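You operate a simulated robot arm through the tools that you are given. There is no shell and no other tool. Be economical: measure what you need, move in short steps, check, and stop when the job is done.

Carry out the task below with a simulated two-armed robot. There is one attempt and no reset: what you move stays moved.

JOB
Take the remote and put it on the shelf of the measuring bench. Fetch the beige pad and set it on the glass plate on the second shelf from the bottom of the steel shelves. Take the white cartridge and put it on the second shelf from the bottom of the steel shelves. Open the bottom specimen drawer, take the bright teal pad and put it in the inside of the bottom specimen drawer and shut the drawer again. Take the black tub on the top of the purple chest and put it away on the bottom shelf of the steel shelves. Pull the right door of the tall cabinet open. The order is free.

Only the result counts: the job must be done as asked and must still hold three seconds after the hand-in. Knocking over, shifting, dropping, spilling or breaking anything else fails it.

ROBOT AND FRAMES
Two 7-joint arms with fingered hands on one trunk, on a base that drives. Base frame: it is fixed to the floor where the robot stands at the start and does not move with it; the origin is under the middle of the robot, x ahead of it, y to its left, z up. Lengths are in m, angles in rad, forces in N, time in s.
The left shoulder is at the start at [0.021, 0.214, 1.354], the right one opposite. With the tool pointing down near the work surface each hand reaches from about 0.1 to 0.32 m from the robot's upright axis, wherever it stands, measured 20 degrees to its own side. Places, roughly: beige pad (9x6x6 cm) [-0.8, 3.1, 1.3]; black tub (16x12x8 cm) [-2.2, 4.3, 0.9]; bottom shelf of the steel shelves [-0.9, 2.6, 0.1]; bottom specimen drawer [-0.9, 6.8, 0.2]; bright teal pad (9x6x6 cm) [-2.3, 3.7, 0.9]; glass plate [-0.75, 2.75, 0.5]; inside of the bottom specimen drawer [-1, 6.9, 0.2]; remote (5x17x3 cm) [0.5, 0.1, 0.8]; right door of the tall cabinet [-2.8, 2.8, 0.5]; second shelf of the steel shelves [-0.9, 2.6, 0.5]; shelf of the measuring bench [1.1, 4.6, 0.3]; white cartridge (3x3x8 cm) [-2.1, 3.6, 0.9]. Payload 3.3 kg a hand.
Tool frame (each hand has its own): the origin (TCP) lies between the finger pads and is the grasp point; the fingertips stand 0.026 m ahead of it; z points along the fingers, y is the line along which they close. Largest opening 0.132 m; the body of the gripper starts 0.073 m behind the TCP. The gripper is a hand of 2 fingers: y runs from the thumb to the fingers, the wrist lies at [0, 0, -0.224] in the tool frame, and closing takes about 1.5 s.
Orientation is that of the tool frame in the base frame, as [roll, pitch, yaw] about the fixed x, y, z axes, in that order (R = Rz(yaw) Ry(pitch) Rx(roll)). With the fingers straight down and closing along the base's y, the tool's x points along the base's -x, its y along +y and its z along -z.

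CONTROLS
- The arms move only by the tool nudge_tool. It takes "left_increments", "right_increments" or both (then of equal length, played together; a hand with none holds still); each is a list of rows, each a list of 7 numbers: the gripper command, from -1 (shut) to 1 (fully open), values between in proportion, then the shift along the tool's x, y, z in m, then the turn, a rotation vector about the tool's x, y, z in degrees. In form: [[gripper, dx, dy, dz, rx, ry, rz], ...]. A call has 1 to 20 rows; each row shifts and turns the commanded pose from where the row before left it, along the tool's axes as they then stand. A row lasts 0.2 s, in which the tool goes at most 0.05 m and 0.15 rad; a call with a longer step from one row to the next is refused whole, and so is a gripper value outside its range. Where a pose cannot be reached the arm comes as near as it can. A force on the tool above 40 N (or 10 N above the force at the start of the call, whichever is more), or a blocked arm, ends the call early, and 0.2 s more pass. Each finger travels about 0.153 m/s and halts on what it meets, pressing with about 25 N; the grip force reading is that of the motor and also rises with nothing between the fingers. The clock runs only during rows and for 0.2 s after the last one: add rows that do not move to give the fingers time. It gives the time, the measured TCP pose, the force on the tool (base axes), the opening and the grip force at its end, in the units of the frame above (readings bear some noise), with the torque about the TCP (base axes, N m) and any sound that the robot's microphone picked up.
- Cameras (640 x 400 px; columns grow to the right, rows downward): "scene" is now at [0.0764, 0.0269, 1.4952]; the picture's right is [0.36, -0.93, 0.00], its down [-0.79, -0.31, -0.53] and it looks along [0.49, 0.19, -0.85] (base axes); focal length 261 px, centre (320, 200). "left" rides on the left gripper at [-0.066, -0.003, -0.099] in its tool frame; the picture's right is [0.04, -1.00, 0.00], its down [0.83, 0.03, -0.55] and it looks along [0.55, 0.02, 0.83] (tool axes); focal length 261 px, centre (320, 200). "right" rides on the right gripper at [0.065, -0.003, -0.099] in its tool frame; the picture's right is [0.04, 1.00, 0.00], its down [-0.83, 0.03, -0.55] and it looks along [-0.55, 0.02, 0.83] (tool axes); focal length 261 px, centre (320, 200). There is no depth. A picture from a camera that has moved, and an enlarged one, comes with that camera's place and axes in the base frame and with its lens.
- snapshot(camera): a new picture of that camera. It takes no simulated time.
- raise_lower(by): slides the trunk up (or, below 0, down) by that many m; the arms and the scene camera ride with it, the base frame stays. It gives what a move gives, with no picture.
- steer(legs): drives the robot by 1 to 6 legs, each [ahead, left, turn to the left] in m, m and rad, along the robot's own axes; the way and the turn of a leg run together, so that a leg with both is an arc; at most 1.5 m and 3.142 rad a leg. The arms and the cameras ride along, it lands a little off, and it stops where it bumps. It gives what a move gives.
- preshape(shape, hand): the hand has 2 fingers and takes this shape, open, in about a second: jaw (thumb against the fingers, like two jaws); tri (thumb and two fingers); tip (a fingertip pinch); poke (one finger out to press); point (the index stretched); flat (the hand flat); cup (the hand cupped); fist (a fist). The gripper value then closes the fingers along that shape, each until it touches; the sizes above hold for jaw. It gives what a move gives, with no picture.
- pan_tilt(pan, tilt): turns the head with the scene camera to pan (to the left, within 1.501 rad either way) and tilt (down, from -0.506 to 1.204), counted from straight ahead of the robot. It gives what a move gives.
- close_up(camera, box): a new picture of the part [left, top, right, bottom] of that camera's present view, enlarged. It takes no simulated time.
- job_done(): hands the job in; it is judged then, once.

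Work in short steps. Places have to be worked out from the pictures, the camera data and where the tool is seen: move nearer, look again, correct. Check each grasp and each placing, and mend what went wrong. You have 196 turns and 172 pictures in all, those below and enlarged ones among them. Open the grippers and draw the arms clear of the work before you hand the job in, unless the task says otherwise.

The tools are called by a JSON object that holds its "method" and its "body". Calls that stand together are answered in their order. nudge_tool: Moves the arms, as the interface text tells. Its arguments: {"type":"object","properties":{"left_increments":{"type":"array","items":{"type":"array","items":{"type":"number"}}},"right_increments":{"type":"array","items":{"type":"array","items":{"type":"number"}}}},"required":[]} The other tools are called the same way: raise_lower (by) slides the trunk up or down; preshape (shape, hand) gives the hand a shape; steer (legs) drives the base; pan_tilt (pan, tilt) turns the head that bears the scene camera; snapshot (camera) takes a picture; close_up (camera, box) takes an enlarged picture of a part of a camera's view; job_done () hands the job in.

At the start:

```text
time: 0.0
left_tool_pos: [0.3995, 0.3407, 0.9534]
left_tool_rot: [3.14, -0.001, -3.141]
left_wrist_force: [-0.1, 0.0, -1.0]
left_torque: [0.02, 0.0, 0.01]
left_width: 0.132
left_finger_force: 0.1
left_shape: jaw
right_tool_pos: [0.2805, -0.0345, 1.0207]
right_tool_rot: [-3.14, 0.0, 3.141]
right_wrist_force: [0.3, 0.1, 0.5]
right_torque: [-0.03, 0.01, 0.03]
right_width: 0.1319
right_finger_force: 0.0
right_shape: jaw
trunk travel left (down, up): [-0.636, 0.125]
robot x, y, heading: [0.0015, 0.0007, -0.005]
head pan, tilt: [0.374, 1.011]
```

scene: 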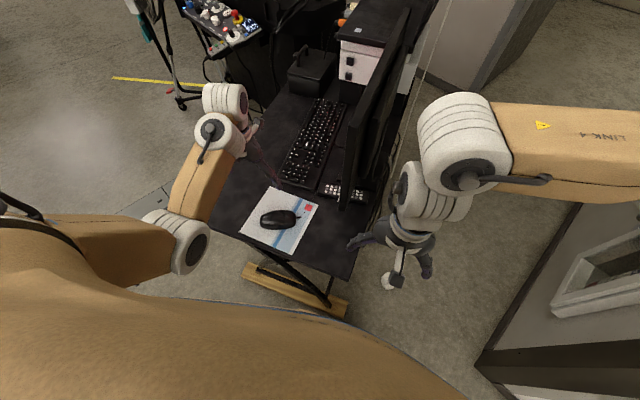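
right: 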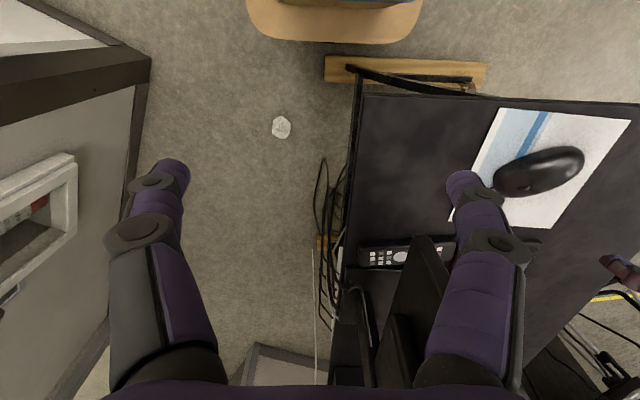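
left: 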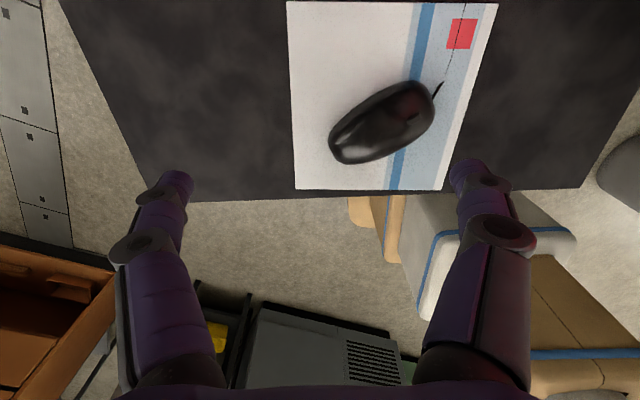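

I look closer at the remote and get an overview of the surroundings.

{"method": "close_up", "body": {"camera": "scene", "box": [240, 100, 480, 250]}}

{"method": "close_up", "body": {"camera": "right", "box": [300, 150, 560, 312]}}

```text
2.67 times, centred on (360, 175) of scene
camera zoom: at [0.0764, 0.0269, 1.4952], right [0.36, -0.93, 0.0], down [-0.79, -0.31, -0.53], along [0.49, 0.19, -0.85], focal length 697 px, centre (213, 267)
```

zoom: 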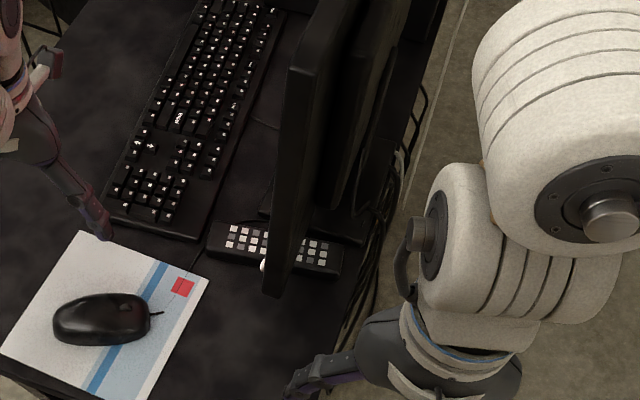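

```text
2.46 times, centred on (430, 231) of right
camera zoom: at [0.2155, -0.0362, 1.1209], right [-0.04, 1.0, 0.0], down [0.83, 0.03, 0.55], along [0.55, 0.02, -0.83], focal length 642 px, centre (49, 124)
```

zoom: 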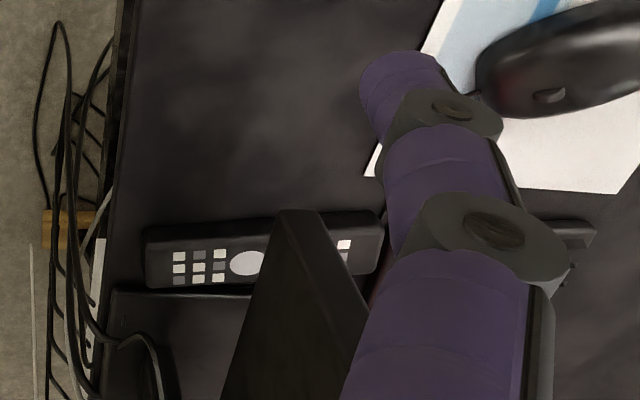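

The remote lies along y at about x 0.54, y 0.05–0.22, top z≈0.78, partly under the monitor's near end. I will raise and turn the left hand so that it closes along x, and pull the right hand up and away.

{"method": "nudge_tool", "body": {"left_increments": [[1, 0, 0, -0.015, 0, 0, -8.2], [1, 0, 0, -0.015, 0, 0, -8.2], [1, 0, 0, -0.015, 0, 0, -8.2], [1, 0, 0, -0.015, 0, 0, -8.2], [1, 0, 0, -0.015, 0, 0, -8.2], [1, 0, 0, -0.015, 0, 0, -8.2], [1, 0, 0, -0.015, 0, 0, -8.2], [1, 0, 0, -0.015, 0, 0, -8.2], [1, 0, 0, -0.015, 0, 0, -8.2], [1, 0, 0, -0.015, 0, 0, -8.2], [1, 0, 0, -0.015, 0, 0, -8.2]], "right_increments": [[1, 0, -0.01, -0.015, 0, 0, 0], [1, 0, -0.01, -0.015, 0, 0, 0], [1, 0, -0.01, -0.015, 0, 0, 0], [1, 0, -0.01, -0.015, 0, 0, 0], [1, 0, -0.01, -0.015, 0, 0, 0], [1, 0, -0.01, -0.015, 0, 0, 0], [1, 0, -0.01, -0.015, 0, 0, 0], [1, 0, -0.01, -0.015, 0, 0, 0], [1, 0, -0.01, -0.015, 0, 0, 0], [1, 0, -0.01, -0.015, 0, 0, 0], [1, 0, -0.01, -0.015, 0, 0, 0]]}}

```text
time: 2.4
left_tool_pos: [0.2258, 0.2994, 0.9318]
left_tool_rot: [-3.138, -0.002, -1.567]
left_wrist_force: [0.7, 0.4, 0.0]
left_torque: [-0.02, 0.04, 0.01]
left_width: 0.1321
left_finger_force: 0.1
left_shape: jaw
left hand out of reach, approached as far as the arm can: row 1, 2, 3, 4, 5, 6, 7, 8, 9, 10, 11
right_tool_pos: [0.2794, -0.1435, 1.1866]
right_tool_rot: [-3.14, 0.001, 3.141]
right_wrist_force: [-0.7, -0.3, 0.5]
right_torque: [-0.03, -0.03, -0.01]
right_width: 0.1321
right_finger_force: 0.1
right_shape: jaw
trunk travel left (down, up): [-0.636, 0.125]
robot x, y, heading: [0.0026, 0.0013, 0.006]
head pan, tilt: [0.374, 1.011]
```

The left arm does not reach with that yaw from here. I look around to find a better standing place, such as the left side of the desk.

{"method": "pan_tilt", "body": {"pan": 0.6, "tilt": 0.5}}

{"method": "snapshot", "body": {"camera": "scene"}}

{"method": "pan_tilt", "body": {"pan": 1.5, "tilt": 0.45}}

{"method": "snapshot", "body": {"camera": "scene"}}

```text
time: 3.3
left_tool_pos: [0.2257, 0.2994, 0.9316]
left_tool_rot: [-3.137, -0.001, -1.571]
left_wrist_force: [-0.3, 0.7, 0.4]
left_torque: [0.01, -0.01, 0.0]
left_width: 0.1318
left_finger_force: 0.1
left_shape: jaw
right_tool_pos: [0.2789, -0.1433, 1.1862]
right_tool_rot: [3.142, -0.002, 3.141]
right_wrist_force: [0.0, 0.0, -1.6]
right_torque: [-0.03, 0.02, 0.0]
right_width: 0.132
right_finger_force: 0.0
right_shape: jaw
trunk travel left (down, up): [-0.636, 0.125]
robot x, y, heading: [-0.0022, -0.0008, 0.0]
head pan, tilt: [0.6, 0.499]
```

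```text
166 pictures are left
camera scene: at [0.0871, 0.0532, 1.537], right [0.56, -0.83, 0.0], down [-0.4, -0.27, -0.88], along [0.72, 0.5, -0.48], focal length 261 px, centre (320, 200)
```

scene: 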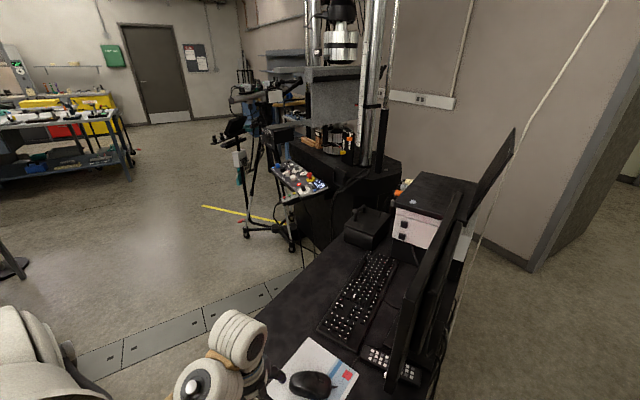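

```text
time: 4.5
left_tool_pos: [0.226, 0.2976, 0.9323]
left_tool_rot: [-3.137, -0.001, -1.571]
left_wrist_force: [0.2, 0.7, 0.5]
left_torque: [-0.02, 0.0, 0.02]
left_width: 0.1319
left_finger_force: 0.0
left_shape: jaw
right_tool_pos: [0.2811, -0.1449, 1.1864]
right_tool_rot: [-3.141, 0.0, -3.141]
right_wrist_force: [-0.5, -0.7, -0.7]
right_torque: [0.0, 0.02, 0.02]
right_width: 0.1318
right_finger_force: 0.0
right_shape: jaw
trunk travel left (down, up): [-0.636, 0.125]
robot x, y, heading: [-0.001, 0.0031, 0.001]
head pan, tilt: [1.499, 0.45]
```

```text
165 pictures are left
camera scene: at [0.0187, 0.0933, 1.5415], right [1.0, -0.07, 0.0], down [-0.03, -0.43, -0.9], along [0.07, 0.9, -0.44], focal length 261 px, centre (320, 200)
```

scene: 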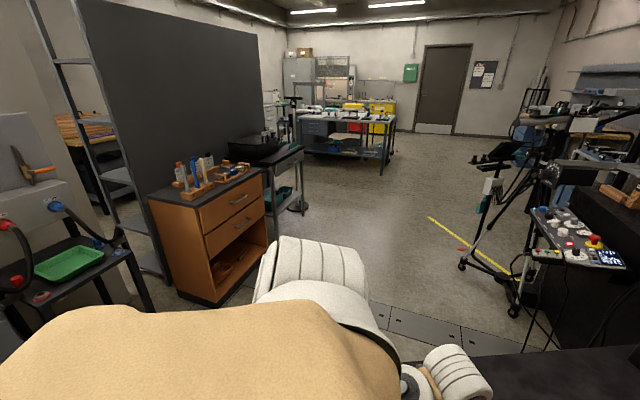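

The user's side of the desk (left, y>0.56) is free floor. I drive there and face the desk from that side, so the fingers can come in along the remote's length.

{"method": "steer", "body": {"legs": [[0, 0.97, 0], [0, 0, -1.571], [0, 0.4, 0]]}}

{"method": "pan_tilt", "body": {"pan": 0.1, "tilt": 0.85}}

{"method": "snapshot", "body": {"camera": "scene"}}

```text
time: 15.6
left_tool_pos: [0.6968, 0.7177, 0.9316]
left_tool_rot: [-3.136, 0.0, 3.112]
left_wrist_force: [-0.3, -1.1, -0.1]
left_torque: [-0.02, 0.03, 0.0]
left_width: 0.1321
left_finger_force: 0.1
left_shape: jaw
right_tool_pos: [0.2532, 0.6765, 1.1871]
right_tool_rot: [-3.141, -0.001, 1.541]
right_wrist_force: [0.7, 0.5, 0.6]
right_torque: [-0.01, 0.02, -0.04]
right_width: 0.1321
right_finger_force: 0.1
right_shape: jaw
trunk travel left (down, up): [-0.636, 0.125]
robot x, y, heading: [0.4064, 0.9527, -1.596]
head pan, tilt: [1.499, 0.45]
```

```text
time: 17.1
left_tool_pos: [0.6974, 0.7188, 0.9325]
left_tool_rot: [-3.136, 0.0, 3.113]
left_wrist_force: [0.0, 0.7, -0.1]
left_torque: [-0.01, 0.01, -0.02]
left_width: 0.1318
left_finger_force: 0.1
left_shape: jaw
right_tool_pos: [0.2529, 0.6755, 1.1877]
right_tool_rot: [3.141, 0.0, 1.542]
right_wrist_force: [0.2, 0.0, 0.7]
right_torque: [-0.01, 0.0, 0.02]
right_width: 0.1318
right_finger_force: 0.0
right_shape: jaw
trunk travel left (down, up): [-0.636, 0.125]
robot x, y, heading: [0.4056, 0.9528, -1.6]
head pan, tilt: [0.099, 0.85]
```

```text
164 pictures are left
camera scene: at [0.4106, 0.8648, 1.5071], right [-1.0, -0.07, 0.0], down [-0.05, 0.75, -0.66], along [0.05, -0.66, -0.75], focal length 261 px, centre (320, 200)
```

scene: 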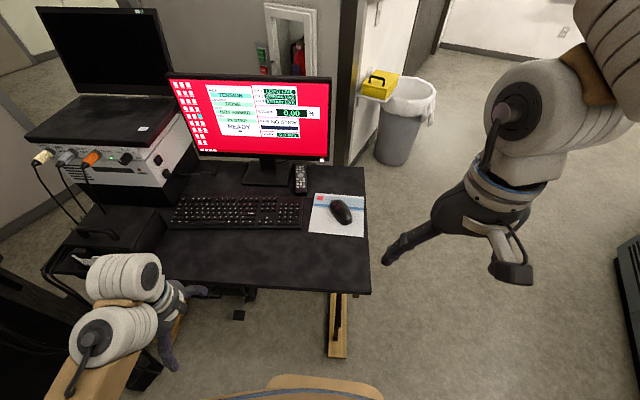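

The remote is clear in view at about x 0.54, y 0.04–0.2. I turn the left hand back to lateral closing, tilt the fingers forward, and raise it.

{"method": "nudge_tool", "body": {"left_increments": [[1, 0, 0, -0.01, 0, 0, 8.3], [1, 0, 0, -0.01, 0, 0, 8.3], [1, 0, 0, -0.01, 0, 0, 8.3], [1, 0, 0, -0.01, 0, 0, 8.3], [1, 0, 0, -0.01, 0, 0, 8.3], [1, 0, 0, -0.01, 0, 0, 8.3], [1, 0, 0, -0.01, 0, 0, 8.3], [1, 0, 0, -0.01, 0, 0, 8.3], [1, 0, 0, -0.01, 0, 0, 8.3], [1, 0, 0, -0.01, 0, 0, 8.3], [1, 0, 0, -0.01, 0, 0, 8.3], [1, 0, 0, -0.01, 0, -8, 0], [1, 0, 0, -0.01, 0, -8, 0], [1, 0, 0, -0.01, 0, -8, 0], [1, 0, 0, -0.01, 0, -8, 0], [1, 0, 0, -0.01, 0, -8, 0], [1, 0, 0, -0.01, 0, -8, 0]]}}

```text
time: 20.7
left_tool_pos: [0.6932, 0.7881, 0.9548]
left_tool_rot: [3.069, 0.828, 1.434]
left_wrist_force: [-1.0, -0.2, -0.2]
left_torque: [0.01, 0.02, 0.0]
left_width: 0.1315
left_finger_force: 0.0
left_shape: jaw
left hand out of reach, approached as far as the arm can: row 1, 2, 3, 4, 5, 6, 7, 8, 9, 10, 11, 13, 14
right_tool_pos: [0.251, 0.6759, 1.1861]
right_tool_rot: [-3.14, 0.001, 1.542]
right_wrist_force: [-0.6, 0.1, -0.5]
right_torque: [0.0, -0.01, 0.0]
right_width: 0.1321
right_finger_force: 0.0
right_shape: jaw
trunk travel left (down, up): [-0.636, 0.125]
robot x, y, heading: [0.4055, 0.9497, -1.602]
head pan, tilt: [0.099, 0.85]
```

The hand is now tilted 47° and points at the desk. I drive closer and lower the trunk slightly for reach.

{"method": "steer", "body": {"legs": [[0.12, 0, 0.03]]}}

{"method": "raise_lower", "body": {"by": -0.1}}

{"method": "nudge_tool", "body": {"left_increments": [[0.3, -0.02, -0.015, 0.02, 0, 0, 0], [0.3, -0.02, -0.015, 0.02, 0, 0, 0], [0.3, -0.02, -0.015, 0.02, 0, 0, 0], [0.3, -0.02, -0.015, 0.02, 0, 0, 0], [0.3, -0.02, -0.015, 0.02, 0, 0, 0], [0.3, -0.02, -0.015, 0.02, 0, 0, 0], [0.3, -0.02, -0.015, 0.02, 0, 0, 0], [0.3, -0.02, -0.015, 0.02, 0, 0, 0]]}}

{"method": "snapshot", "body": {"camera": "scene"}}

{"method": "snapshot", "body": {"camera": "left"}}

```text
time: 21.4
left_tool_pos: [0.6948, 0.7801, 0.9538]
left_tool_rot: [3.062, 0.829, 1.431]
left_wrist_force: [0.3, -0.5, -0.3]
left_torque: [0.05, 0.05, 0.0]
left_width: 0.1319
left_finger_force: 0.0
left_shape: jaw
right_tool_pos: [0.2528, 0.6679, 1.187]
right_tool_rot: [-3.141, -0.002, 1.544]
right_wrist_force: [0.2, -0.3, 0.2]
right_torque: [0.03, 0.04, -0.01]
right_width: 0.132
right_finger_force: 0.1
right_shape: jaw
trunk travel left (down, up): [-0.636, 0.125]
robot x, y, heading: [0.4059, 0.9489, -1.601]
head pan, tilt: [0.099, 0.85]
stopped in leg 1: the robot was blocked; the commanded pose is now the measured one
```

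```text
time: 22.8
left_tool_pos: [0.6966, 0.7853, 0.8536]
left_tool_rot: [3.046, 0.818, 1.394]
left_wrist_force: [-0.1, -0.2, -1.2]
left_torque: [-0.01, -0.03, 0.0]
left_width: 0.1317
left_finger_force: 0.0
left_shape: jaw
right_tool_pos: [0.2528, 0.6674, 1.0874]
right_tool_rot: [-3.14, -0.001, 1.545]
right_wrist_force: [0.1, -0.1, 0.4]
right_torque: [0.03, -0.01, 0.01]
right_width: 0.1322
right_finger_force: 0.1
right_shape: jaw
trunk travel left (down, up): [-0.536, 0.225]
robot x, y, heading: [0.4047, 0.9456, -1.599]
head pan, tilt: [0.099, 0.85]
```

```text
time: 23.5
left_tool_pos: [0.6617, 0.7225, 0.8477]
left_tool_rot: [2.931, 0.783, 1.194]
left_wrist_force: [-0.5, -0.5, -0.4]
left_torque: [0.02, -0.03, 0.03]
left_width: 0.0863
left_finger_force: 0.1
left_shape: jaw
right_tool_pos: [0.252, 0.6689, 1.0865]
right_tool_rot: [3.141, 0.0, 1.544]
right_wrist_force: [-1.2, -0.5, -0.4]
right_torque: [0.05, 0.02, 0.01]
right_width: 0.1321
right_finger_force: 0.0
right_shape: jaw
trunk travel left (down, up): [-0.536, 0.225]
robot x, y, heading: [0.4021, 0.9471, -1.597]
head pan, tilt: [0.099, 0.85]
stopped in row 3 (left hand): the arm was blocked; the commanded pose is now the measured one
```

```text
163 pictures are left
camera scene: at [0.4106, 0.8547, 1.407], right [-1.0, -0.07, 0.0], down [-0.05, 0.75, -0.66], along [0.05, -0.66, -0.75], focal length 261 px, centre (320, 200)
```

scene: 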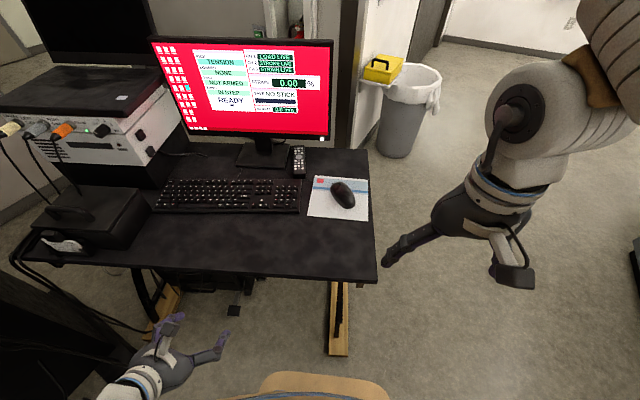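

```text
162 pictures are left
camera left: at [0.6477, 0.7511, 0.9627], right [-0.95, 0.25, -0.18], down [0.28, 0.94, -0.2], along [0.12, -0.24, -0.96], focal length 261 px, centre (320, 200)
```

left: 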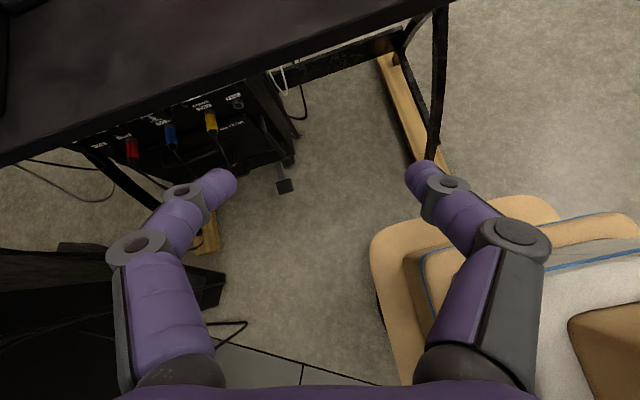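

Something on the left (the dark machine) blocks the left elbow. I back off a bit, shift to the right, then approach again.

{"method": "steer", "body": {"legs": [[0, -0.2, 0], [0.06, 0, 0.03]]}}

{"method": "nudge_tool", "body": {"left_increments": [[0.3, -0.02, 0, 0.02, 0, 0, 5], [0.3, -0.02, 0, 0.02, 0, 0, 5], [0.3, -0.02, 0, 0.02, 0, 0, 0], [0.3, -0.02, 0, 0.02, 0, 0, 0], [0.3, -0.02, 0, 0.02, 0, 0, 0], [0.3, -0.02, 0, 0.02, 0, 0, 0], [0.3, -0.02, 0, 0.02, 0, 0, 0], [0.3, -0.02, 0, 0.02, 0, 0, 0]]}}

{"method": "snapshot", "body": {"camera": "scene"}}

```text
time: 25.7
left_tool_pos: [0.4699, 0.6761, 0.8469]
left_tool_rot: [2.935, 0.783, 1.226]
left_wrist_force: [0.0, -0.1, -0.3]
left_torque: [0.01, 0.02, 0.01]
left_width: 0.086
left_finger_force: 0.0
left_shape: jaw
right_tool_pos: [0.0633, 0.6087, 1.0858]
right_tool_rot: [3.141, -0.001, 1.575]
right_wrist_force: [0.4, 0.2, -0.9]
right_torque: [0.05, -0.03, 0.01]
right_width: 0.132
right_finger_force: 0.0
right_shape: jaw
trunk travel left (down, up): [-0.536, 0.225]
robot x, y, heading: [0.2093, 0.8967, -1.569]
head pan, tilt: [0.099, 0.85]
```

```text
time: 26.8
left_tool_pos: [0.4648, 0.5622, 0.8382]
left_tool_rot: [2.646, 0.642, 0.832]
left_wrist_force: [0.1, 1.0, 0.4]
left_torque: [0.0, -0.01, -0.03]
left_width: 0.0862
left_finger_force: 0.1
left_shape: jaw
right_tool_pos: [0.063, 0.6097, 1.0868]
right_tool_rot: [-3.141, 0.001, 1.574]
right_wrist_force: [0.7, 0.7, 0.3]
right_torque: [0.02, 0.02, 0.0]
right_width: 0.132
right_finger_force: 0.1
right_shape: jaw
trunk travel left (down, up): [-0.536, 0.225]
robot x, y, heading: [0.202, 0.8917, -1.564]
head pan, tilt: [0.099, 0.85]
stopped in row 5 (left hand): the arm was blocked; the commanded pose is now the measured one
```

```text
161 pictures are left
camera scene: at [0.2151, 0.8001, 1.407], right [-0.99, -0.1, 0.0], down [-0.08, 0.75, -0.66], along [0.07, -0.66, -0.75], focal length 261 px, centre (320, 200)
```

scene: 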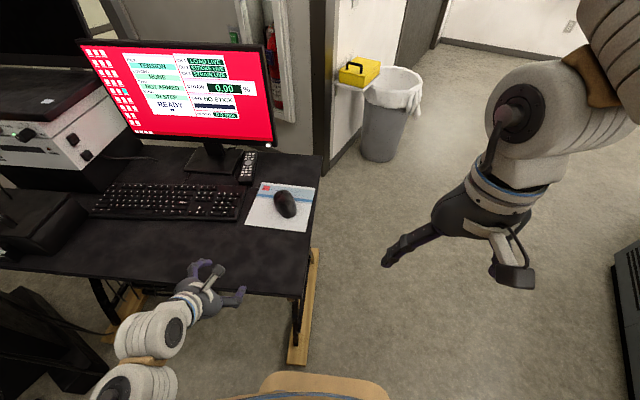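

Blocked again; I look at the left elbow with the head to see what stops it.

{"method": "pan_tilt", "body": {"pan": 0.9, "tilt": 1.0}}

{"method": "snapshot", "body": {"camera": "scene"}}

{"method": "snapshot", "body": {"camera": "left"}}

```text
time: 28.0
left_tool_pos: [0.465, 0.5625, 0.8364]
left_tool_rot: [2.649, 0.641, 0.833]
left_wrist_force: [0.0, 0.0, 0.2]
left_torque: [-0.02, -0.02, 0.03]
left_width: 0.086
left_finger_force: 0.1
left_shape: jaw
right_tool_pos: [0.0631, 0.6104, 1.0862]
right_tool_rot: [3.141, -0.002, 1.573]
right_wrist_force: [-0.7, 0.5, -0.6]
right_torque: [0.02, 0.02, -0.03]
right_width: 0.1318
right_finger_force: 0.1
right_shape: jaw
trunk travel left (down, up): [-0.536, 0.225]
robot x, y, heading: [0.2083, 0.8908, -1.57]
head pan, tilt: [0.901, 1.0]
```

```text
160 pictures are left
camera scene: at [0.2618, 0.835, 1.3959], right [-0.62, -0.78, 0.0], down [-0.66, 0.52, -0.54], along [0.42, -0.33, -0.84], focal length 261 px, centre (320, 200)
```

scene: 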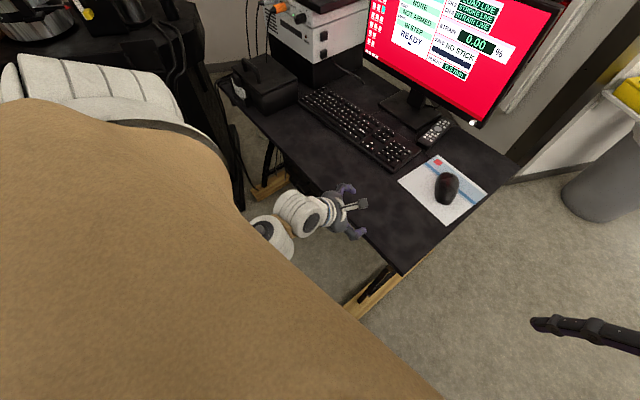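

```text
159 pictures are left
camera left: at [0.4268, 0.5948, 0.9455], right [-0.82, 0.41, -0.4], down [0.48, 0.87, -0.09], along [0.31, -0.27, -0.91], focal length 261 px, centre (320, 200)
```

left: 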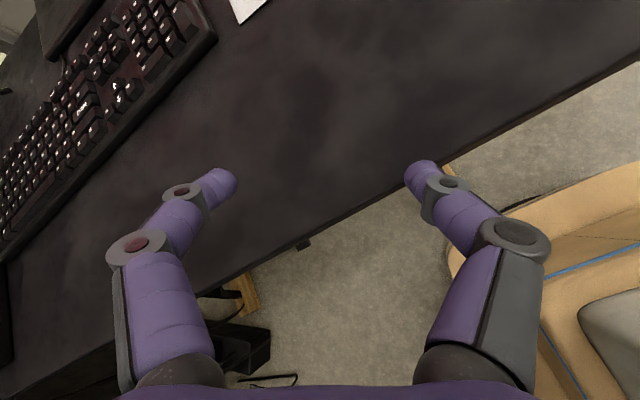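

I look further left to see the left elbow itself.

{"method": "pan_tilt", "body": {"pan": 1.5, "tilt": 0.7}}

{"method": "snapshot", "body": {"camera": "scene"}}

```text
time: 29.0
left_tool_pos: [0.4642, 0.5623, 0.8382]
left_tool_rot: [2.647, 0.639, 0.833]
left_wrist_force: [-0.4, 0.1, 0.3]
left_torque: [-0.02, 0.0, 0.0]
left_width: 0.086
left_finger_force: 0.1
left_shape: jaw
right_tool_pos: [0.063, 0.6097, 1.0863]
right_tool_rot: [-3.141, 0.001, 1.576]
right_wrist_force: [0.6, 0.4, 0.2]
right_torque: [0.0, -0.01, -0.03]
right_width: 0.132
right_finger_force: 0.1
right_shape: jaw
trunk travel left (down, up): [-0.536, 0.225]
robot x, y, heading: [0.2034, 0.8901, -1.569]
head pan, tilt: [1.499, 0.7]
```

```text
158 pictures are left
camera scene: at [0.2918, 0.8723, 1.4193], right [-0.07, -1.0, 0.0], down [-0.64, 0.04, -0.76], along [0.76, -0.05, -0.64], focal length 261 px, centre (320, 200)
```

scene: 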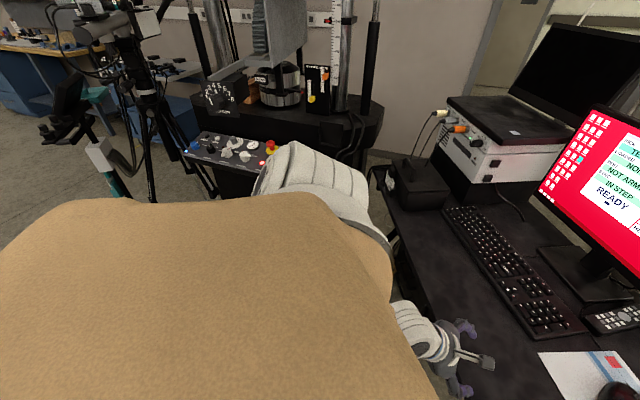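

No contact is visible at the elbow. I raise the trunk back and try the forward extension again in smaller steps to see where it stops.

{"method": "raise_lower", "body": {"by": 0.1}}

{"method": "nudge_tool", "body": {"left_increments": [[0.3, 0, 0, 0, 0, 0, 6], [0.3, 0, 0, 0, 0, 0, 6], [0.3, 0, 0, 0, 0, 0, 6], [0.3, 0, 0, 0, 0, 0, 6], [0.3, 0, 0, 0, 0, 0, 6]]}}

```text
time: 30.3
left_tool_pos: [0.4642, 0.5629, 0.9375]
left_tool_rot: [2.648, 0.642, 0.835]
left_wrist_force: [-0.3, 0.4, -0.2]
left_torque: [0.04, 0.01, 0.0]
left_width: 0.086
left_finger_force: 0.0
left_shape: jaw
right_tool_pos: [0.063, 0.6106, 1.186]
right_tool_rot: [-3.141, 0.001, 1.574]
right_wrist_force: [0.0, 0.0, 0.0]
right_torque: [0.01, -0.01, 0.02]
right_width: 0.1318
right_finger_force: 0.1
right_shape: jaw
trunk travel left (down, up): [-0.636, 0.125]
robot x, y, heading: [0.2061, 0.8898, -1.57]
head pan, tilt: [1.499, 0.7]
```

```text
time: 31.5
left_tool_pos: [0.4655, 0.5619, 0.9373]
left_tool_rot: [2.414, 0.331, 0.348]
left_wrist_force: [-0.5, -0.3, -0.3]
left_torque: [-0.01, -0.01, -0.01]
left_width: 0.0862
left_finger_force: 0.0
left_shape: jaw
right_tool_pos: [0.0628, 0.6101, 1.1857]
right_tool_rot: [-3.141, 0.001, 1.574]
right_wrist_force: [0.2, -0.6, -0.1]
right_torque: [0.02, 0.0, 0.03]
right_width: 0.1321
right_finger_force: 0.1
right_shape: jaw
trunk travel left (down, up): [-0.636, 0.125]
robot x, y, heading: [0.2084, 0.8905, -1.567]
head pan, tilt: [1.499, 0.7]
```

The rotation sense was wrong; I turn back by about −60° about tool z and check.

{"method": "nudge_tool", "body": {"left_increments": [[0.3, 0, 0, 0, 0, 0, -8], [0.3, 0, 0, 0, 0, 0, -8], [0.3, 0, 0, 0, 0, 0, -8], [0.3, 0, 0, 0, 0, 0, -8], [0.3, 0, 0, 0, 0, 0, -8], [0.3, 0, 0, 0, 0, 0, -8], [0.3, 0, 0, 0, 0, 0, -8], [0.3, 0, 0, 0, 0, 0, -8]]}}

```text
time: 33.3
left_tool_pos: [0.4767, 0.5664, 0.9334]
left_tool_rot: [3.101, 0.778, 1.531]
left_wrist_force: [0.4, 0.3, -0.1]
left_torque: [0.03, -0.04, 0.01]
left_width: 0.086
left_finger_force: 0.1
left_shape: jaw
right_tool_pos: [0.0623, 0.6104, 1.1864]
right_tool_rot: [3.141, -0.001, 1.574]
right_wrist_force: [0.6, 0.1, 0.2]
right_torque: [0.03, -0.01, 0.03]
right_width: 0.1316
right_finger_force: 0.0
right_shape: jaw
trunk travel left (down, up): [-0.636, 0.125]
robot x, y, heading: [0.207, 0.8904, -1.565]
head pan, tilt: [1.499, 0.7]
```

Orientation is right now. I extend forward over the desk at this height.

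{"method": "nudge_tool", "body": {"left_increments": [[0.3, -0.02, 0.01, 0.02, 0, 0, 0], [0.3, -0.02, 0.01, 0.02, 0, 0, 0], [0.3, -0.02, 0.01, 0.02, 0, 0, 0], [0.3, -0.02, 0.01, 0.02, 0, 0, 0], [0.3, -0.02, 0.01, 0.02, 0, 0, 0], [0.3, -0.02, 0.01, 0.02, 0, 0, 0], [0.3, -0.02, 0, 0.02, 0, 0, 0], [0.3, -0.02, 0, 0.02, 0, 0, 0]]}}

```text
time: 35.1
left_tool_pos: [0.5279, 0.3378, 0.937]
left_tool_rot: [-3.115, 0.787, 1.607]
left_wrist_force: [0.4, -0.3, -0.1]
left_torque: [0.02, -0.01, -0.03]
left_width: 0.0859
left_finger_force: 0.1
left_shape: jaw
right_tool_pos: [0.0636, 0.6097, 1.1867]
right_tool_rot: [-3.142, -0.001, 1.573]
right_wrist_force: [-0.7, 0.3, -0.5]
right_torque: [-0.01, 0.01, 0.01]
right_width: 0.1322
right_finger_force: 0.1
right_shape: jaw
trunk travel left (down, up): [-0.636, 0.125]
robot x, y, heading: [0.2089, 0.8912, -1.564]
head pan, tilt: [1.499, 0.7]
```

Reached (0.528, 0.338, 0.937) easily. I look through the left camera and the scene camera.

{"method": "snapshot", "body": {"camera": "left"}}

{"method": "pan_tilt", "body": {"pan": 0.3, "tilt": 0.8}}

{"method": "snapshot", "body": {"camera": "scene"}}

```text
157 pictures are left
camera left: at [0.5271, 0.3603, 1.0535], right [-1.0, 0.01, -0.01], down [0.02, 0.98, -0.2], along [0.01, -0.2, -0.98], focal length 261 px, centre (320, 200)
```

left: 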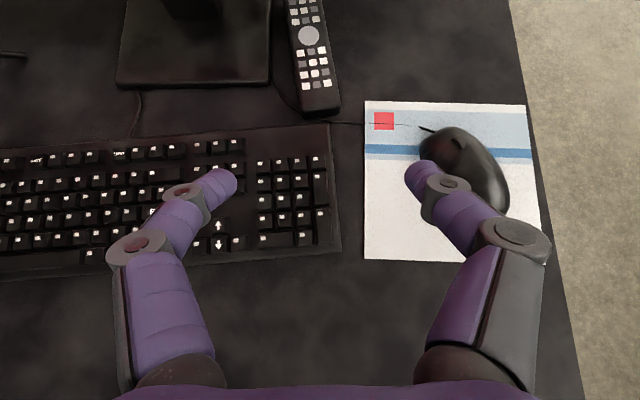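

```text
time: 36.5
left_tool_pos: [0.529, 0.3379, 0.9372]
left_tool_rot: [-3.115, 0.786, 1.607]
left_wrist_force: [0.8, -0.3, 0.2]
left_torque: [-0.01, 0.05, -0.01]
left_width: 0.0857
left_finger_force: 0.0
left_shape: jaw
right_tool_pos: [0.0627, 0.6104, 1.1877]
right_tool_rot: [-3.141, -0.001, 1.576]
right_wrist_force: [-0.4, 0.1, -0.4]
right_torque: [0.02, 0.0, 0.01]
right_width: 0.132
right_finger_force: 0.0
right_shape: jaw
trunk travel left (down, up): [-0.636, 0.125]
robot x, y, heading: [0.2052, 0.8913, -1.57]
head pan, tilt: [0.3, 0.799]
```

```text
156 pictures are left
camera scene: at [0.2312, 0.8042, 1.5111], right [-0.95, -0.3, 0.0], down [-0.21, 0.68, -0.7], along [0.21, -0.67, -0.72], focal length 261 px, centre (320, 200)
```

scene: 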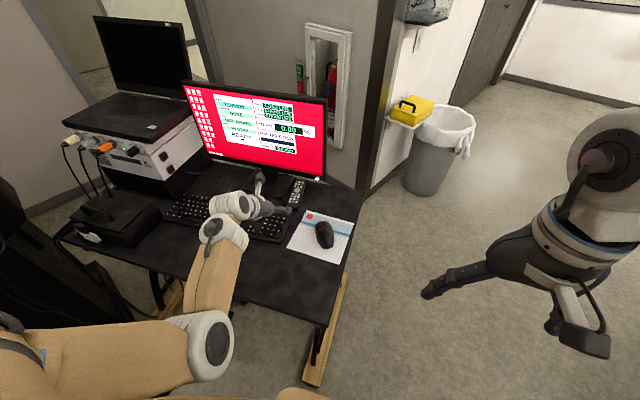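

The remote's near end is at about (0.53, 0.20), axis 6° off. I align yaw and advance 0.15 m along the tool axis.

{"method": "nudge_tool", "body": {"left_increments": [[0.3, 0, -0.001, 0.025, -1.4, 0, -1.4], [0.3, 0, -0.001, 0.025, -1.4, 0, -1.4], [0.3, 0, -0.001, 0.025, 0, 0, 0], [0.3, 0, -0.001, 0.025, 0, 0, 0], [0.3, 0, -0.001, 0.025, 0, 0, 0], [0.3, 0, -0.001, 0.025, 0, 0, 0]]}}

{"method": "snapshot", "body": {"camera": "left"}}

```text
time: 37.9
left_tool_pos: [0.5271, 0.2643, 0.8576]
left_tool_rot: [-3.114, 0.787, 1.674]
left_wrist_force: [0.5, 0.0, 0.2]
left_torque: [0.03, -0.01, 0.01]
left_width: 0.0861
left_finger_force: 0.1
left_shape: jaw
left hand out of reach, approached as far as the arm can: row 5, 6
right_tool_pos: [0.0618, 0.6108, 1.1859]
right_tool_rot: [3.141, -0.001, 1.574]
right_wrist_force: [0.2, -0.6, 0.6]
right_torque: [-0.04, 0.02, 0.02]
right_width: 0.1317
right_finger_force: 0.1
right_shape: jaw
trunk travel left (down, up): [-0.636, 0.125]
robot x, y, heading: [0.2058, 0.8939, -1.568]
head pan, tilt: [0.3, 0.799]
```

```text
155 pictures are left
camera left: at [0.5244, 0.288, 0.9746], right [-1.0, -0.06, -0.01], down [-0.05, 0.98, -0.2], along [0.02, -0.2, -0.98], focal length 261 px, centre (320, 200)
```

left: 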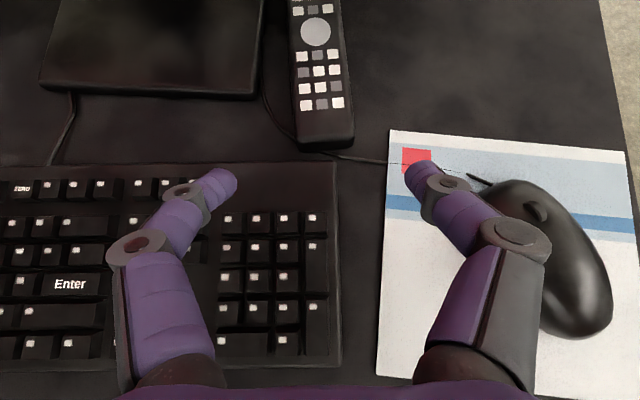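

At the reach limit; I'll raise the hand, lower the trunk, and then advance again with better geometry.

{"method": "nudge_tool", "body": {"left_increments": [[0.3, -0.028, 0, -0.028, 0, 0, 0], [0.3, -0.028, 0, -0.028, 0, 0, 0], [0.3, -0.028, 0, -0.028, 0, 0, 0]]}}

{"method": "raise_lower", "body": {"by": -0.12}}

```text
time: 38.7
left_tool_pos: [0.5295, 0.2667, 0.9749]
left_tool_rot: [-3.115, 0.785, 1.676]
left_wrist_force: [0.1, -0.1, -0.3]
left_torque: [0.02, 0.02, -0.02]
left_width: 0.086
left_finger_force: 0.0
left_shape: jaw
right_tool_pos: [0.0624, 0.6115, 1.1865]
right_tool_rot: [3.141, 0.002, 1.575]
right_wrist_force: [-1.0, -0.7, 0.1]
right_torque: [0.0, -0.03, 0.01]
right_width: 0.1321
right_finger_force: 0.1
right_shape: jaw
trunk travel left (down, up): [-0.636, 0.125]
robot x, y, heading: [0.2059, 0.8874, -1.566]
head pan, tilt: [0.3, 0.799]
```

```text
time: 40.2
left_tool_pos: [0.5353, 0.2653, 0.8558]
left_tool_rot: [-3.125, 0.786, 1.674]
left_wrist_force: [-0.6, 0.0, 0.5]
left_torque: [0.01, -0.01, -0.03]
left_width: 0.086
left_finger_force: 0.1
left_shape: jaw
right_tool_pos: [0.0638, 0.6093, 1.0672]
right_tool_rot: [3.14, 0.001, 1.574]
right_wrist_force: [-0.5, -0.2, 0.9]
right_torque: [-0.01, -0.02, -0.03]
right_width: 0.132
right_finger_force: 0.2
right_shape: jaw
trunk travel left (down, up): [-0.516, 0.245]
robot x, y, heading: [0.2069, 0.8939, -1.57]
head pan, tilt: [0.3, 0.799]
```

Now I advance along the tool axis and a little forward toward the remote's end.

{"method": "nudge_tool", "body": {"left_increments": [[0.3, -0.01, -0.002, 0.03, 0, 0, 0], [0.3, -0.006, -0.002, 0.025, 0, 0, 0], [0.3, 0, -0.002, 0.025, 0, 0, 0], [0.3, 0, -0.002, 0.025, 0, 0, 0]]}}

{"method": "snapshot", "body": {"camera": "left"}}

{"method": "close_up", "body": {"camera": "scene", "box": [180, 80, 380, 240]}}

```text
time: 41.2
left_tool_pos: [0.5289, 0.212, 0.8205]
left_tool_rot: [-3.113, 0.785, 1.675]
left_wrist_force: [-0.4, 0.9, -0.1]
left_torque: [0.0, -0.01, 0.0]
left_width: 0.0861
left_finger_force: 0.1
left_shape: jaw
left hand out of reach, approached as far as the arm can: row 3, 4
right_tool_pos: [0.063, 0.6089, 1.0671]
right_tool_rot: [3.141, -0.002, 1.573]
right_wrist_force: [-0.2, 0.3, 0.2]
right_torque: [0.0, 0.02, -0.03]
right_width: 0.1318
right_finger_force: 0.0
right_shape: jaw
trunk travel left (down, up): [-0.516, 0.245]
robot x, y, heading: [0.2054, 0.8907, -1.565]
head pan, tilt: [0.3, 0.799]
```

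```text
154 pictures are left
camera left: at [0.5252, 0.2348, 0.9378], right [-1.0, -0.06, -0.01], down [-0.05, 0.98, -0.2], along [0.02, -0.2, -0.98], focal length 261 px, centre (320, 200)
```

left: 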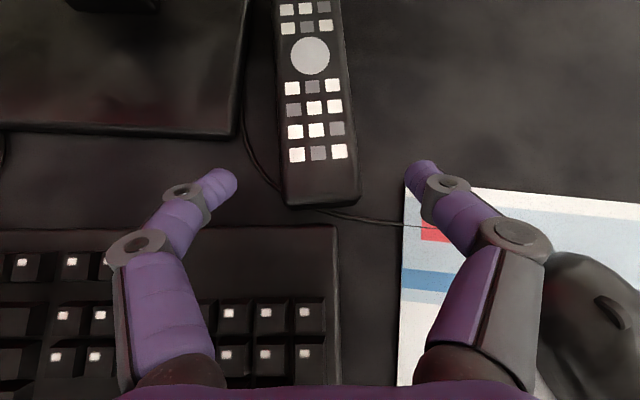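

```text
2.50 times, centred on (280, 160) of scene
camera zoom: at [0.2313, 0.7997, 1.391], right [-0.95, -0.3, 0.0], down [-0.21, 0.68, -0.7], along [0.21, -0.67, -0.72], focal length 653 px, centre (420, 300)
```

zoom: 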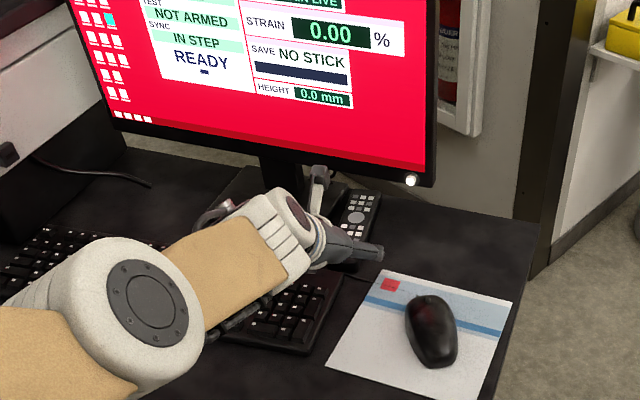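

Still ~5 cm short. I back up and raise, lower the trunk another 0.15, and go in again.

{"method": "nudge_tool", "body": {"left_increments": [[0.3, -0.01, 0, -0.04, 0, 0, 0], [0.3, -0.025, 0, -0.03, 0, 0, 0], [0.3, -0.025, 0, -0.03, 0, 0, 0], [0.3, -0.025, 0, -0.03, 0, 0, 0]]}}

{"method": "raise_lower", "body": {"by": -0.15}}

```text
time: 42.2
left_tool_pos: [0.5283, 0.2431, 0.9735]
left_tool_rot: [-3.114, 0.786, 1.673]
left_wrist_force: [-0.3, 0.5, -0.7]
left_torque: [-0.03, -0.02, 0.01]
left_width: 0.0859
left_finger_force: 0.0
left_shape: jaw
right_tool_pos: [0.0631, 0.61, 1.0665]
right_tool_rot: [3.142, 0.0, 1.574]
right_wrist_force: [0.3, 0.3, 0.0]
right_torque: [-0.02, 0.02, -0.03]
right_width: 0.1319
right_finger_force: 0.1
right_shape: jaw
trunk travel left (down, up): [-0.516, 0.245]
robot x, y, heading: [0.206, 0.891, -1.568]
head pan, tilt: [0.3, 0.799]
```

```text
time: 44.0
left_tool_pos: [0.528, 0.2435, 0.8245]
left_tool_rot: [-3.115, 0.783, 1.674]
left_wrist_force: [0.4, 0.0, -0.2]
left_torque: [-0.02, 0.02, 0.0]
left_width: 0.086
left_finger_force: 0.1
left_shape: jaw
right_tool_pos: [0.0644, 0.6099, 0.9167]
right_tool_rot: [-3.141, 0.001, 1.574]
right_wrist_force: [-0.5, 0.0, 0.9]
right_torque: [-0.01, -0.03, -0.02]
right_width: 0.1316
right_finger_force: 0.1
right_shape: jaw
trunk travel left (down, up): [-0.366, 0.395]
robot x, y, heading: [0.2056, 0.8902, -1.566]
head pan, tilt: [0.3, 0.799]
```

{"method": "nudge_tool", "body": {"left_increments": [[0.3, -0.01, -0.001, 0.025, 0, 0, 0], [0.3, -0.008, -0.001, 0.025, 0, 0, 0], [0.3, -0.005, -0.001, 0.023, 0, 0, 0]]}}

{"method": "snapshot", "body": {"camera": "left"}}

```text
time: 44.9
left_tool_pos: [0.5291, 0.1766, 0.7963]
left_tool_rot: [-3.112, 0.794, 1.683]
left_wrist_force: [-7.0, 33.5, 20.9]
left_torque: [0.15, -0.95, 1.9]
left_width: 0.0798
left_finger_force: 0.2
left_shape: jaw
right_tool_pos: [0.0626, 0.6148, 0.9193]
right_tool_rot: [3.138, 0.006, 1.575]
right_wrist_force: [0.0, -0.8, -0.4]
right_torque: [0.0, 0.02, -0.03]
right_width: 0.1318
right_finger_force: 0.0
right_shape: jaw
trunk travel left (down, up): [-0.366, 0.395]
robot x, y, heading: [0.2061, 0.8942, -1.567]
head pan, tilt: [0.3, 0.799]
stopped in row 3 (left hand): the force on the tool passed its limit at 46 N (the readings are from after the stop); the commanded pose is now the measured one
```

```text
152 pictures are left
camera left: at [0.5263, 0.2021, 0.9119], right [-1.0, -0.06, -0.01], down [-0.06, 0.98, -0.21], along [0.02, -0.21, -0.98], focal length 261 px, centre (320, 200)
```

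left: 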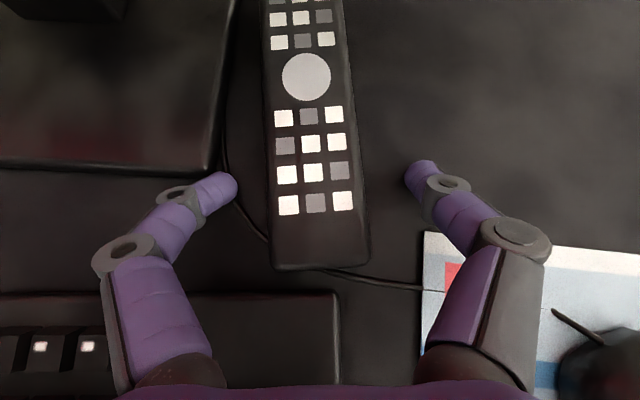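

The +x finger touched the monitor's foot edge. I back off, narrow the opening, and come down at a slightly nearer point on the remote.

{"method": "nudge_tool", "body": {"left_increments": [[0.3, 0.007, 0, -0.022, 0, 0, 0], [0.03, 0, 0.003, 0, 0, 0, 0], [0.03, 0, 0, 0, 0, 0, 0], [0.03, 0.007, 0, 0.009, 0, 0, 0], [0.03, 0.007, 0, 0.009, 0, 0, 0], [0.03, 0.005, 0, 0.005, 0, 0, 0]]}}

{"method": "snapshot", "body": {"camera": "left"}}

```text
time: 46.2
left_tool_pos: [0.5361, 0.1843, 0.7977]
left_tool_rot: [-3.13, 0.828, 1.667]
left_wrist_force: [0.2, -1.9, 21.3]
left_torque: [-0.34, -0.46, 0.0]
left_width: 0.0663
left_finger_force: 0.1
left_shape: jaw
right_tool_pos: [0.063, 0.6116, 0.9179]
right_tool_rot: [3.139, 0.001, 1.575]
right_wrist_force: [1.0, -0.9, 0.3]
right_torque: [0.02, 0.02, 0.02]
right_width: 0.1318
right_finger_force: 0.1
right_shape: jaw
trunk travel left (down, up): [-0.366, 0.395]
robot x, y, heading: [0.2027, 0.8929, -1.561]
head pan, tilt: [0.3, 0.799]
stopped in row 6 (left hand): the force on the tool passed its limit at 57 N (the readings are from after the stop); the commanded pose is now the measured one
```

```text
151 pictures are left
camera left: at [0.5309, 0.2116, 0.9114], right [-1.0, -0.06, -0.02], down [-0.05, 0.97, -0.24], along [0.04, -0.24, -0.97], focal length 261 px, centre (320, 200)
```

left: 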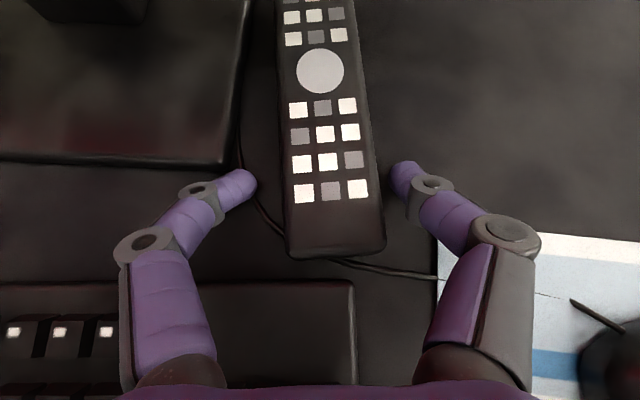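

The fingertips touch the desk (z≈0.775), straddling the remote. I lift 3 mm and close.

{"method": "nudge_tool", "body": {"left_increments": [[0.03, -0.003, 0, -0.002, 0, 0, 0], [-1, 0, 0, 0, 0, 0, 0], [-1, 0, 0, 0, 0, 0, 0], [-1, 0, 0, 0, 0, 0, 0], [-1, 0, 0, 0, 0, 0, 0], [-1, 0, 0, 0, 0, 0, 0], [-1, 0, 0, 0, 0, 0, 0]]}}

{"method": "snapshot", "body": {"camera": "left"}}

```text
time: 47.8
left_tool_pos: [0.5356, 0.1872, 0.7966]
left_tool_rot: [-3.127, 0.819, 1.673]
left_wrist_force: [9.7, 0.0, 24.0]
left_torque: [-0.32, -0.99, 0.13]
left_width: 0.0446
left_finger_force: 25.3
left_shape: jaw
right_tool_pos: [0.0634, 0.6118, 0.9177]
right_tool_rot: [3.14, 0.003, 1.575]
right_wrist_force: [0.1, -0.3, -0.7]
right_torque: [0.0, -0.01, 0.03]
right_width: 0.1319
right_finger_force: 0.1
right_shape: jaw
trunk travel left (down, up): [-0.366, 0.395]
robot x, y, heading: [0.2053, 0.8893, -1.569]
head pan, tilt: [0.3, 0.799]
```

```text
150 pictures are left
camera left: at [0.5314, 0.2137, 0.9116], right [-1.0, -0.06, -0.02], down [-0.06, 0.97, -0.23], along [0.03, -0.23, -0.97], focal length 261 px, centre (320, 200)
```

left: 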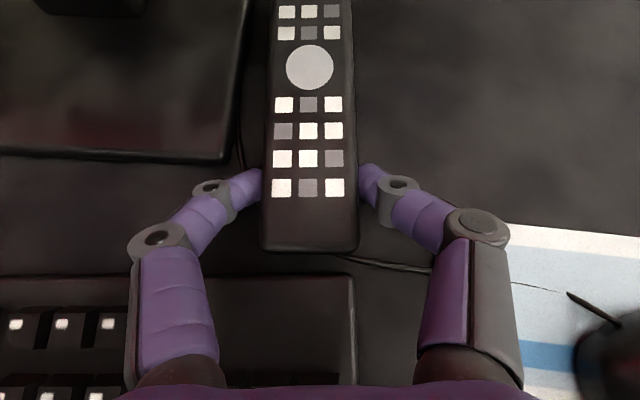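

Gripped at 4.5 cm. I lift ~2.5 cm, pull back out from under the monitor, then raise.

{"method": "nudge_tool", "body": {"left_increments": [[-1, -0.01, 0, -0.01, 0, 0, 0], [-1, -0.012, 0, -0.012, 0, 0, 0], [-1, 0.015, 0, -0.02, 0, 0, 0], [-1, 0.015, 0, -0.02, 0, 0, 0], [-1, 0.015, 0, -0.025, 0, 0, 0], [-1, 0.01, 0, -0.03, 0, 0, 0], [-1, 0.01, 0, -0.03, 0, 0, 0], [-1, 0, 0, -0.03, 0, 0, 0], [-1, 0, 0, -0.03, 0, 0, 0]]}}

{"method": "snapshot", "body": {"camera": "scene"}}

{"method": "snapshot", "body": {"camera": "left"}}

```text
time: 49.8
left_tool_pos: [0.5488, 0.3128, 0.8566]
left_tool_rot: [3.119, 0.812, 1.675]
left_wrist_force: [-0.2, 0.1, -0.5]
left_torque: [0.05, 0.01, 0.03]
left_width: 0.0422
left_finger_force: 24.8
left_shape: jaw
left hand out of reach, approached as far as the arm can: row 7, 8, 9
right_tool_pos: [0.0629, 0.6096, 0.9158]
right_tool_rot: [3.14, -0.001, 1.575]
right_wrist_force: [-0.3, 1.0, 0.2]
right_torque: [0.02, -0.05, 0.02]
right_width: 0.1322
right_finger_force: 0.1
right_shape: jaw
trunk travel left (down, up): [-0.366, 0.395]
robot x, y, heading: [0.2073, 0.8927, -1.571]
head pan, tilt: [0.3, 0.799]
```

```text
149 pictures are left
camera scene: at [0.2312, 0.7842, 1.2402], right [-0.95, -0.3, 0.0], down [-0.21, 0.68, -0.7], along [0.21, -0.67, -0.72], focal length 261 px, centre (320, 200)
```

scene: 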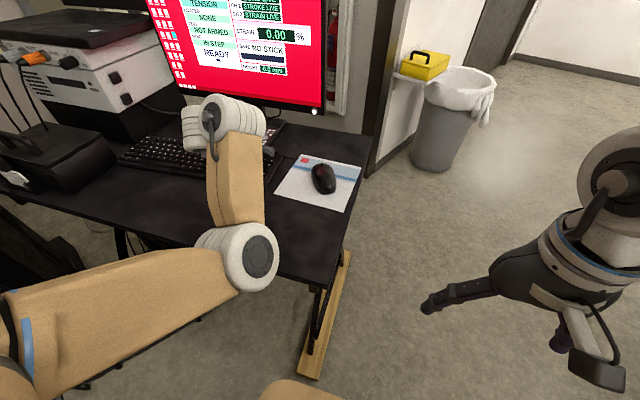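

```text
148 pictures are left
camera left: at [0.5419, 0.3385, 0.9728], right [-0.99, -0.09, -0.05], down [-0.08, 0.97, -0.22], along [0.07, -0.22, -0.97], focal length 261 px, centre (320, 200)
```

left: 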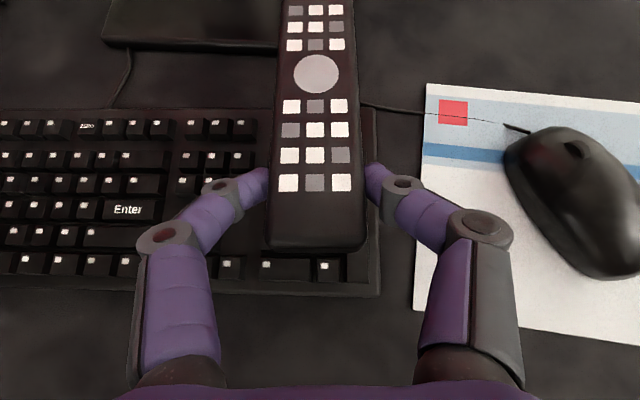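

The remote is firmly held. I raise the trunk, back off, and turn around to look toward the measuring bench.

{"method": "raise_lower", "body": {"by": 0.27}}

{"method": "steer", "body": {"legs": [[-0.35, 0, 0], [0, 0, -1.571], [0, 0, -1.571]]}}

{"method": "pan_tilt", "body": {"pan": 0.0, "tilt": 0.4}}

{"method": "snapshot", "body": {"camera": "scene"}}

```text
time: 52.5
left_tool_pos: [0.5682, 0.3119, 1.1344]
left_tool_rot: [3.096, 0.826, 1.683]
left_wrist_force: [0.4, 0.5, -0.6]
left_torque: [0.04, 0.03, -0.02]
left_width: 0.042
left_finger_force: 25.0
left_shape: jaw
right_tool_pos: [0.0639, 0.6112, 1.1859]
right_tool_rot: [-3.141, -0.001, 1.575]
right_wrist_force: [0.4, 0.0, 0.7]
right_torque: [0.0, 0.0, -0.01]
right_width: 0.1321
right_finger_force: 0.1
right_shape: jaw
trunk travel left (down, up): [-0.636, 0.125]
robot x, y, heading: [0.2005, 0.8889, -1.564]
head pan, tilt: [0.3, 0.799]
```

```text
time: 62.4
left_tool_pos: [-0.1713, 1.8054, 1.1295]
left_tool_rot: [3.093, 0.819, -1.438]
left_wrist_force: [0.5, -0.5, -1.4]
left_torque: [-0.03, -0.03, 0.01]
left_width: 0.0419
left_finger_force: 25.1
left_shape: jaw
right_tool_pos: [0.3417, 1.5216, 1.1872]
right_tool_rot: [-3.14, -0.001, -1.546]
right_wrist_force: [0.1, 0.0, 0.5]
right_torque: [0.02, -0.01, -0.03]
right_width: 0.1318
right_finger_force: 0.0
right_shape: jaw
trunk travel left (down, up): [-0.636, 0.125]
robot x, y, heading: [0.2065, 1.2336, 1.594]
head pan, tilt: [0.3, 0.799]
```

```text
time: 63.2
left_tool_pos: [-0.1745, 1.8052, 1.1304]
left_tool_rot: [3.088, 0.819, -1.434]
left_wrist_force: [-0.1, 0.8, -1.6]
left_torque: [-0.05, 0.02, 0.02]
left_width: 0.0417
left_finger_force: 24.8
left_shape: jaw
right_tool_pos: [0.3409, 1.5211, 1.1873]
right_tool_rot: [3.141, 0.0, -1.544]
right_wrist_force: [0.5, 0.8, -0.1]
right_torque: [0.0, -0.02, 0.0]
right_width: 0.1319
right_finger_force: 0.1
right_shape: jaw
trunk travel left (down, up): [-0.636, 0.125]
robot x, y, heading: [0.2058, 1.233, 1.6]
head pan, tilt: [0.0, 0.4]
```

```text
147 pictures are left
camera scene: at [0.2036, 1.3423, 1.5461], right [1.0, 0.03, 0.0], down [0.01, -0.39, -0.92], along [-0.02, 0.92, -0.39], focal length 261 px, centre (320, 200)
```

scene: 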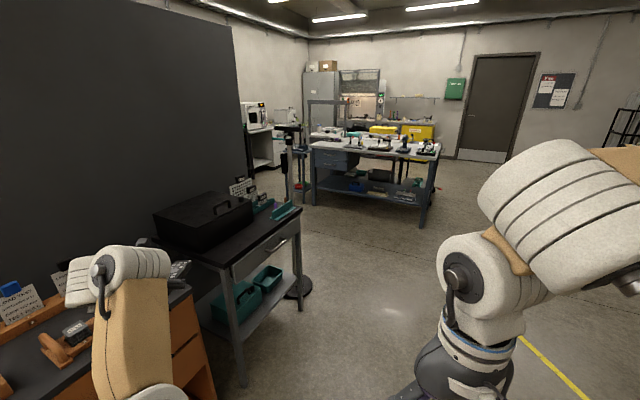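

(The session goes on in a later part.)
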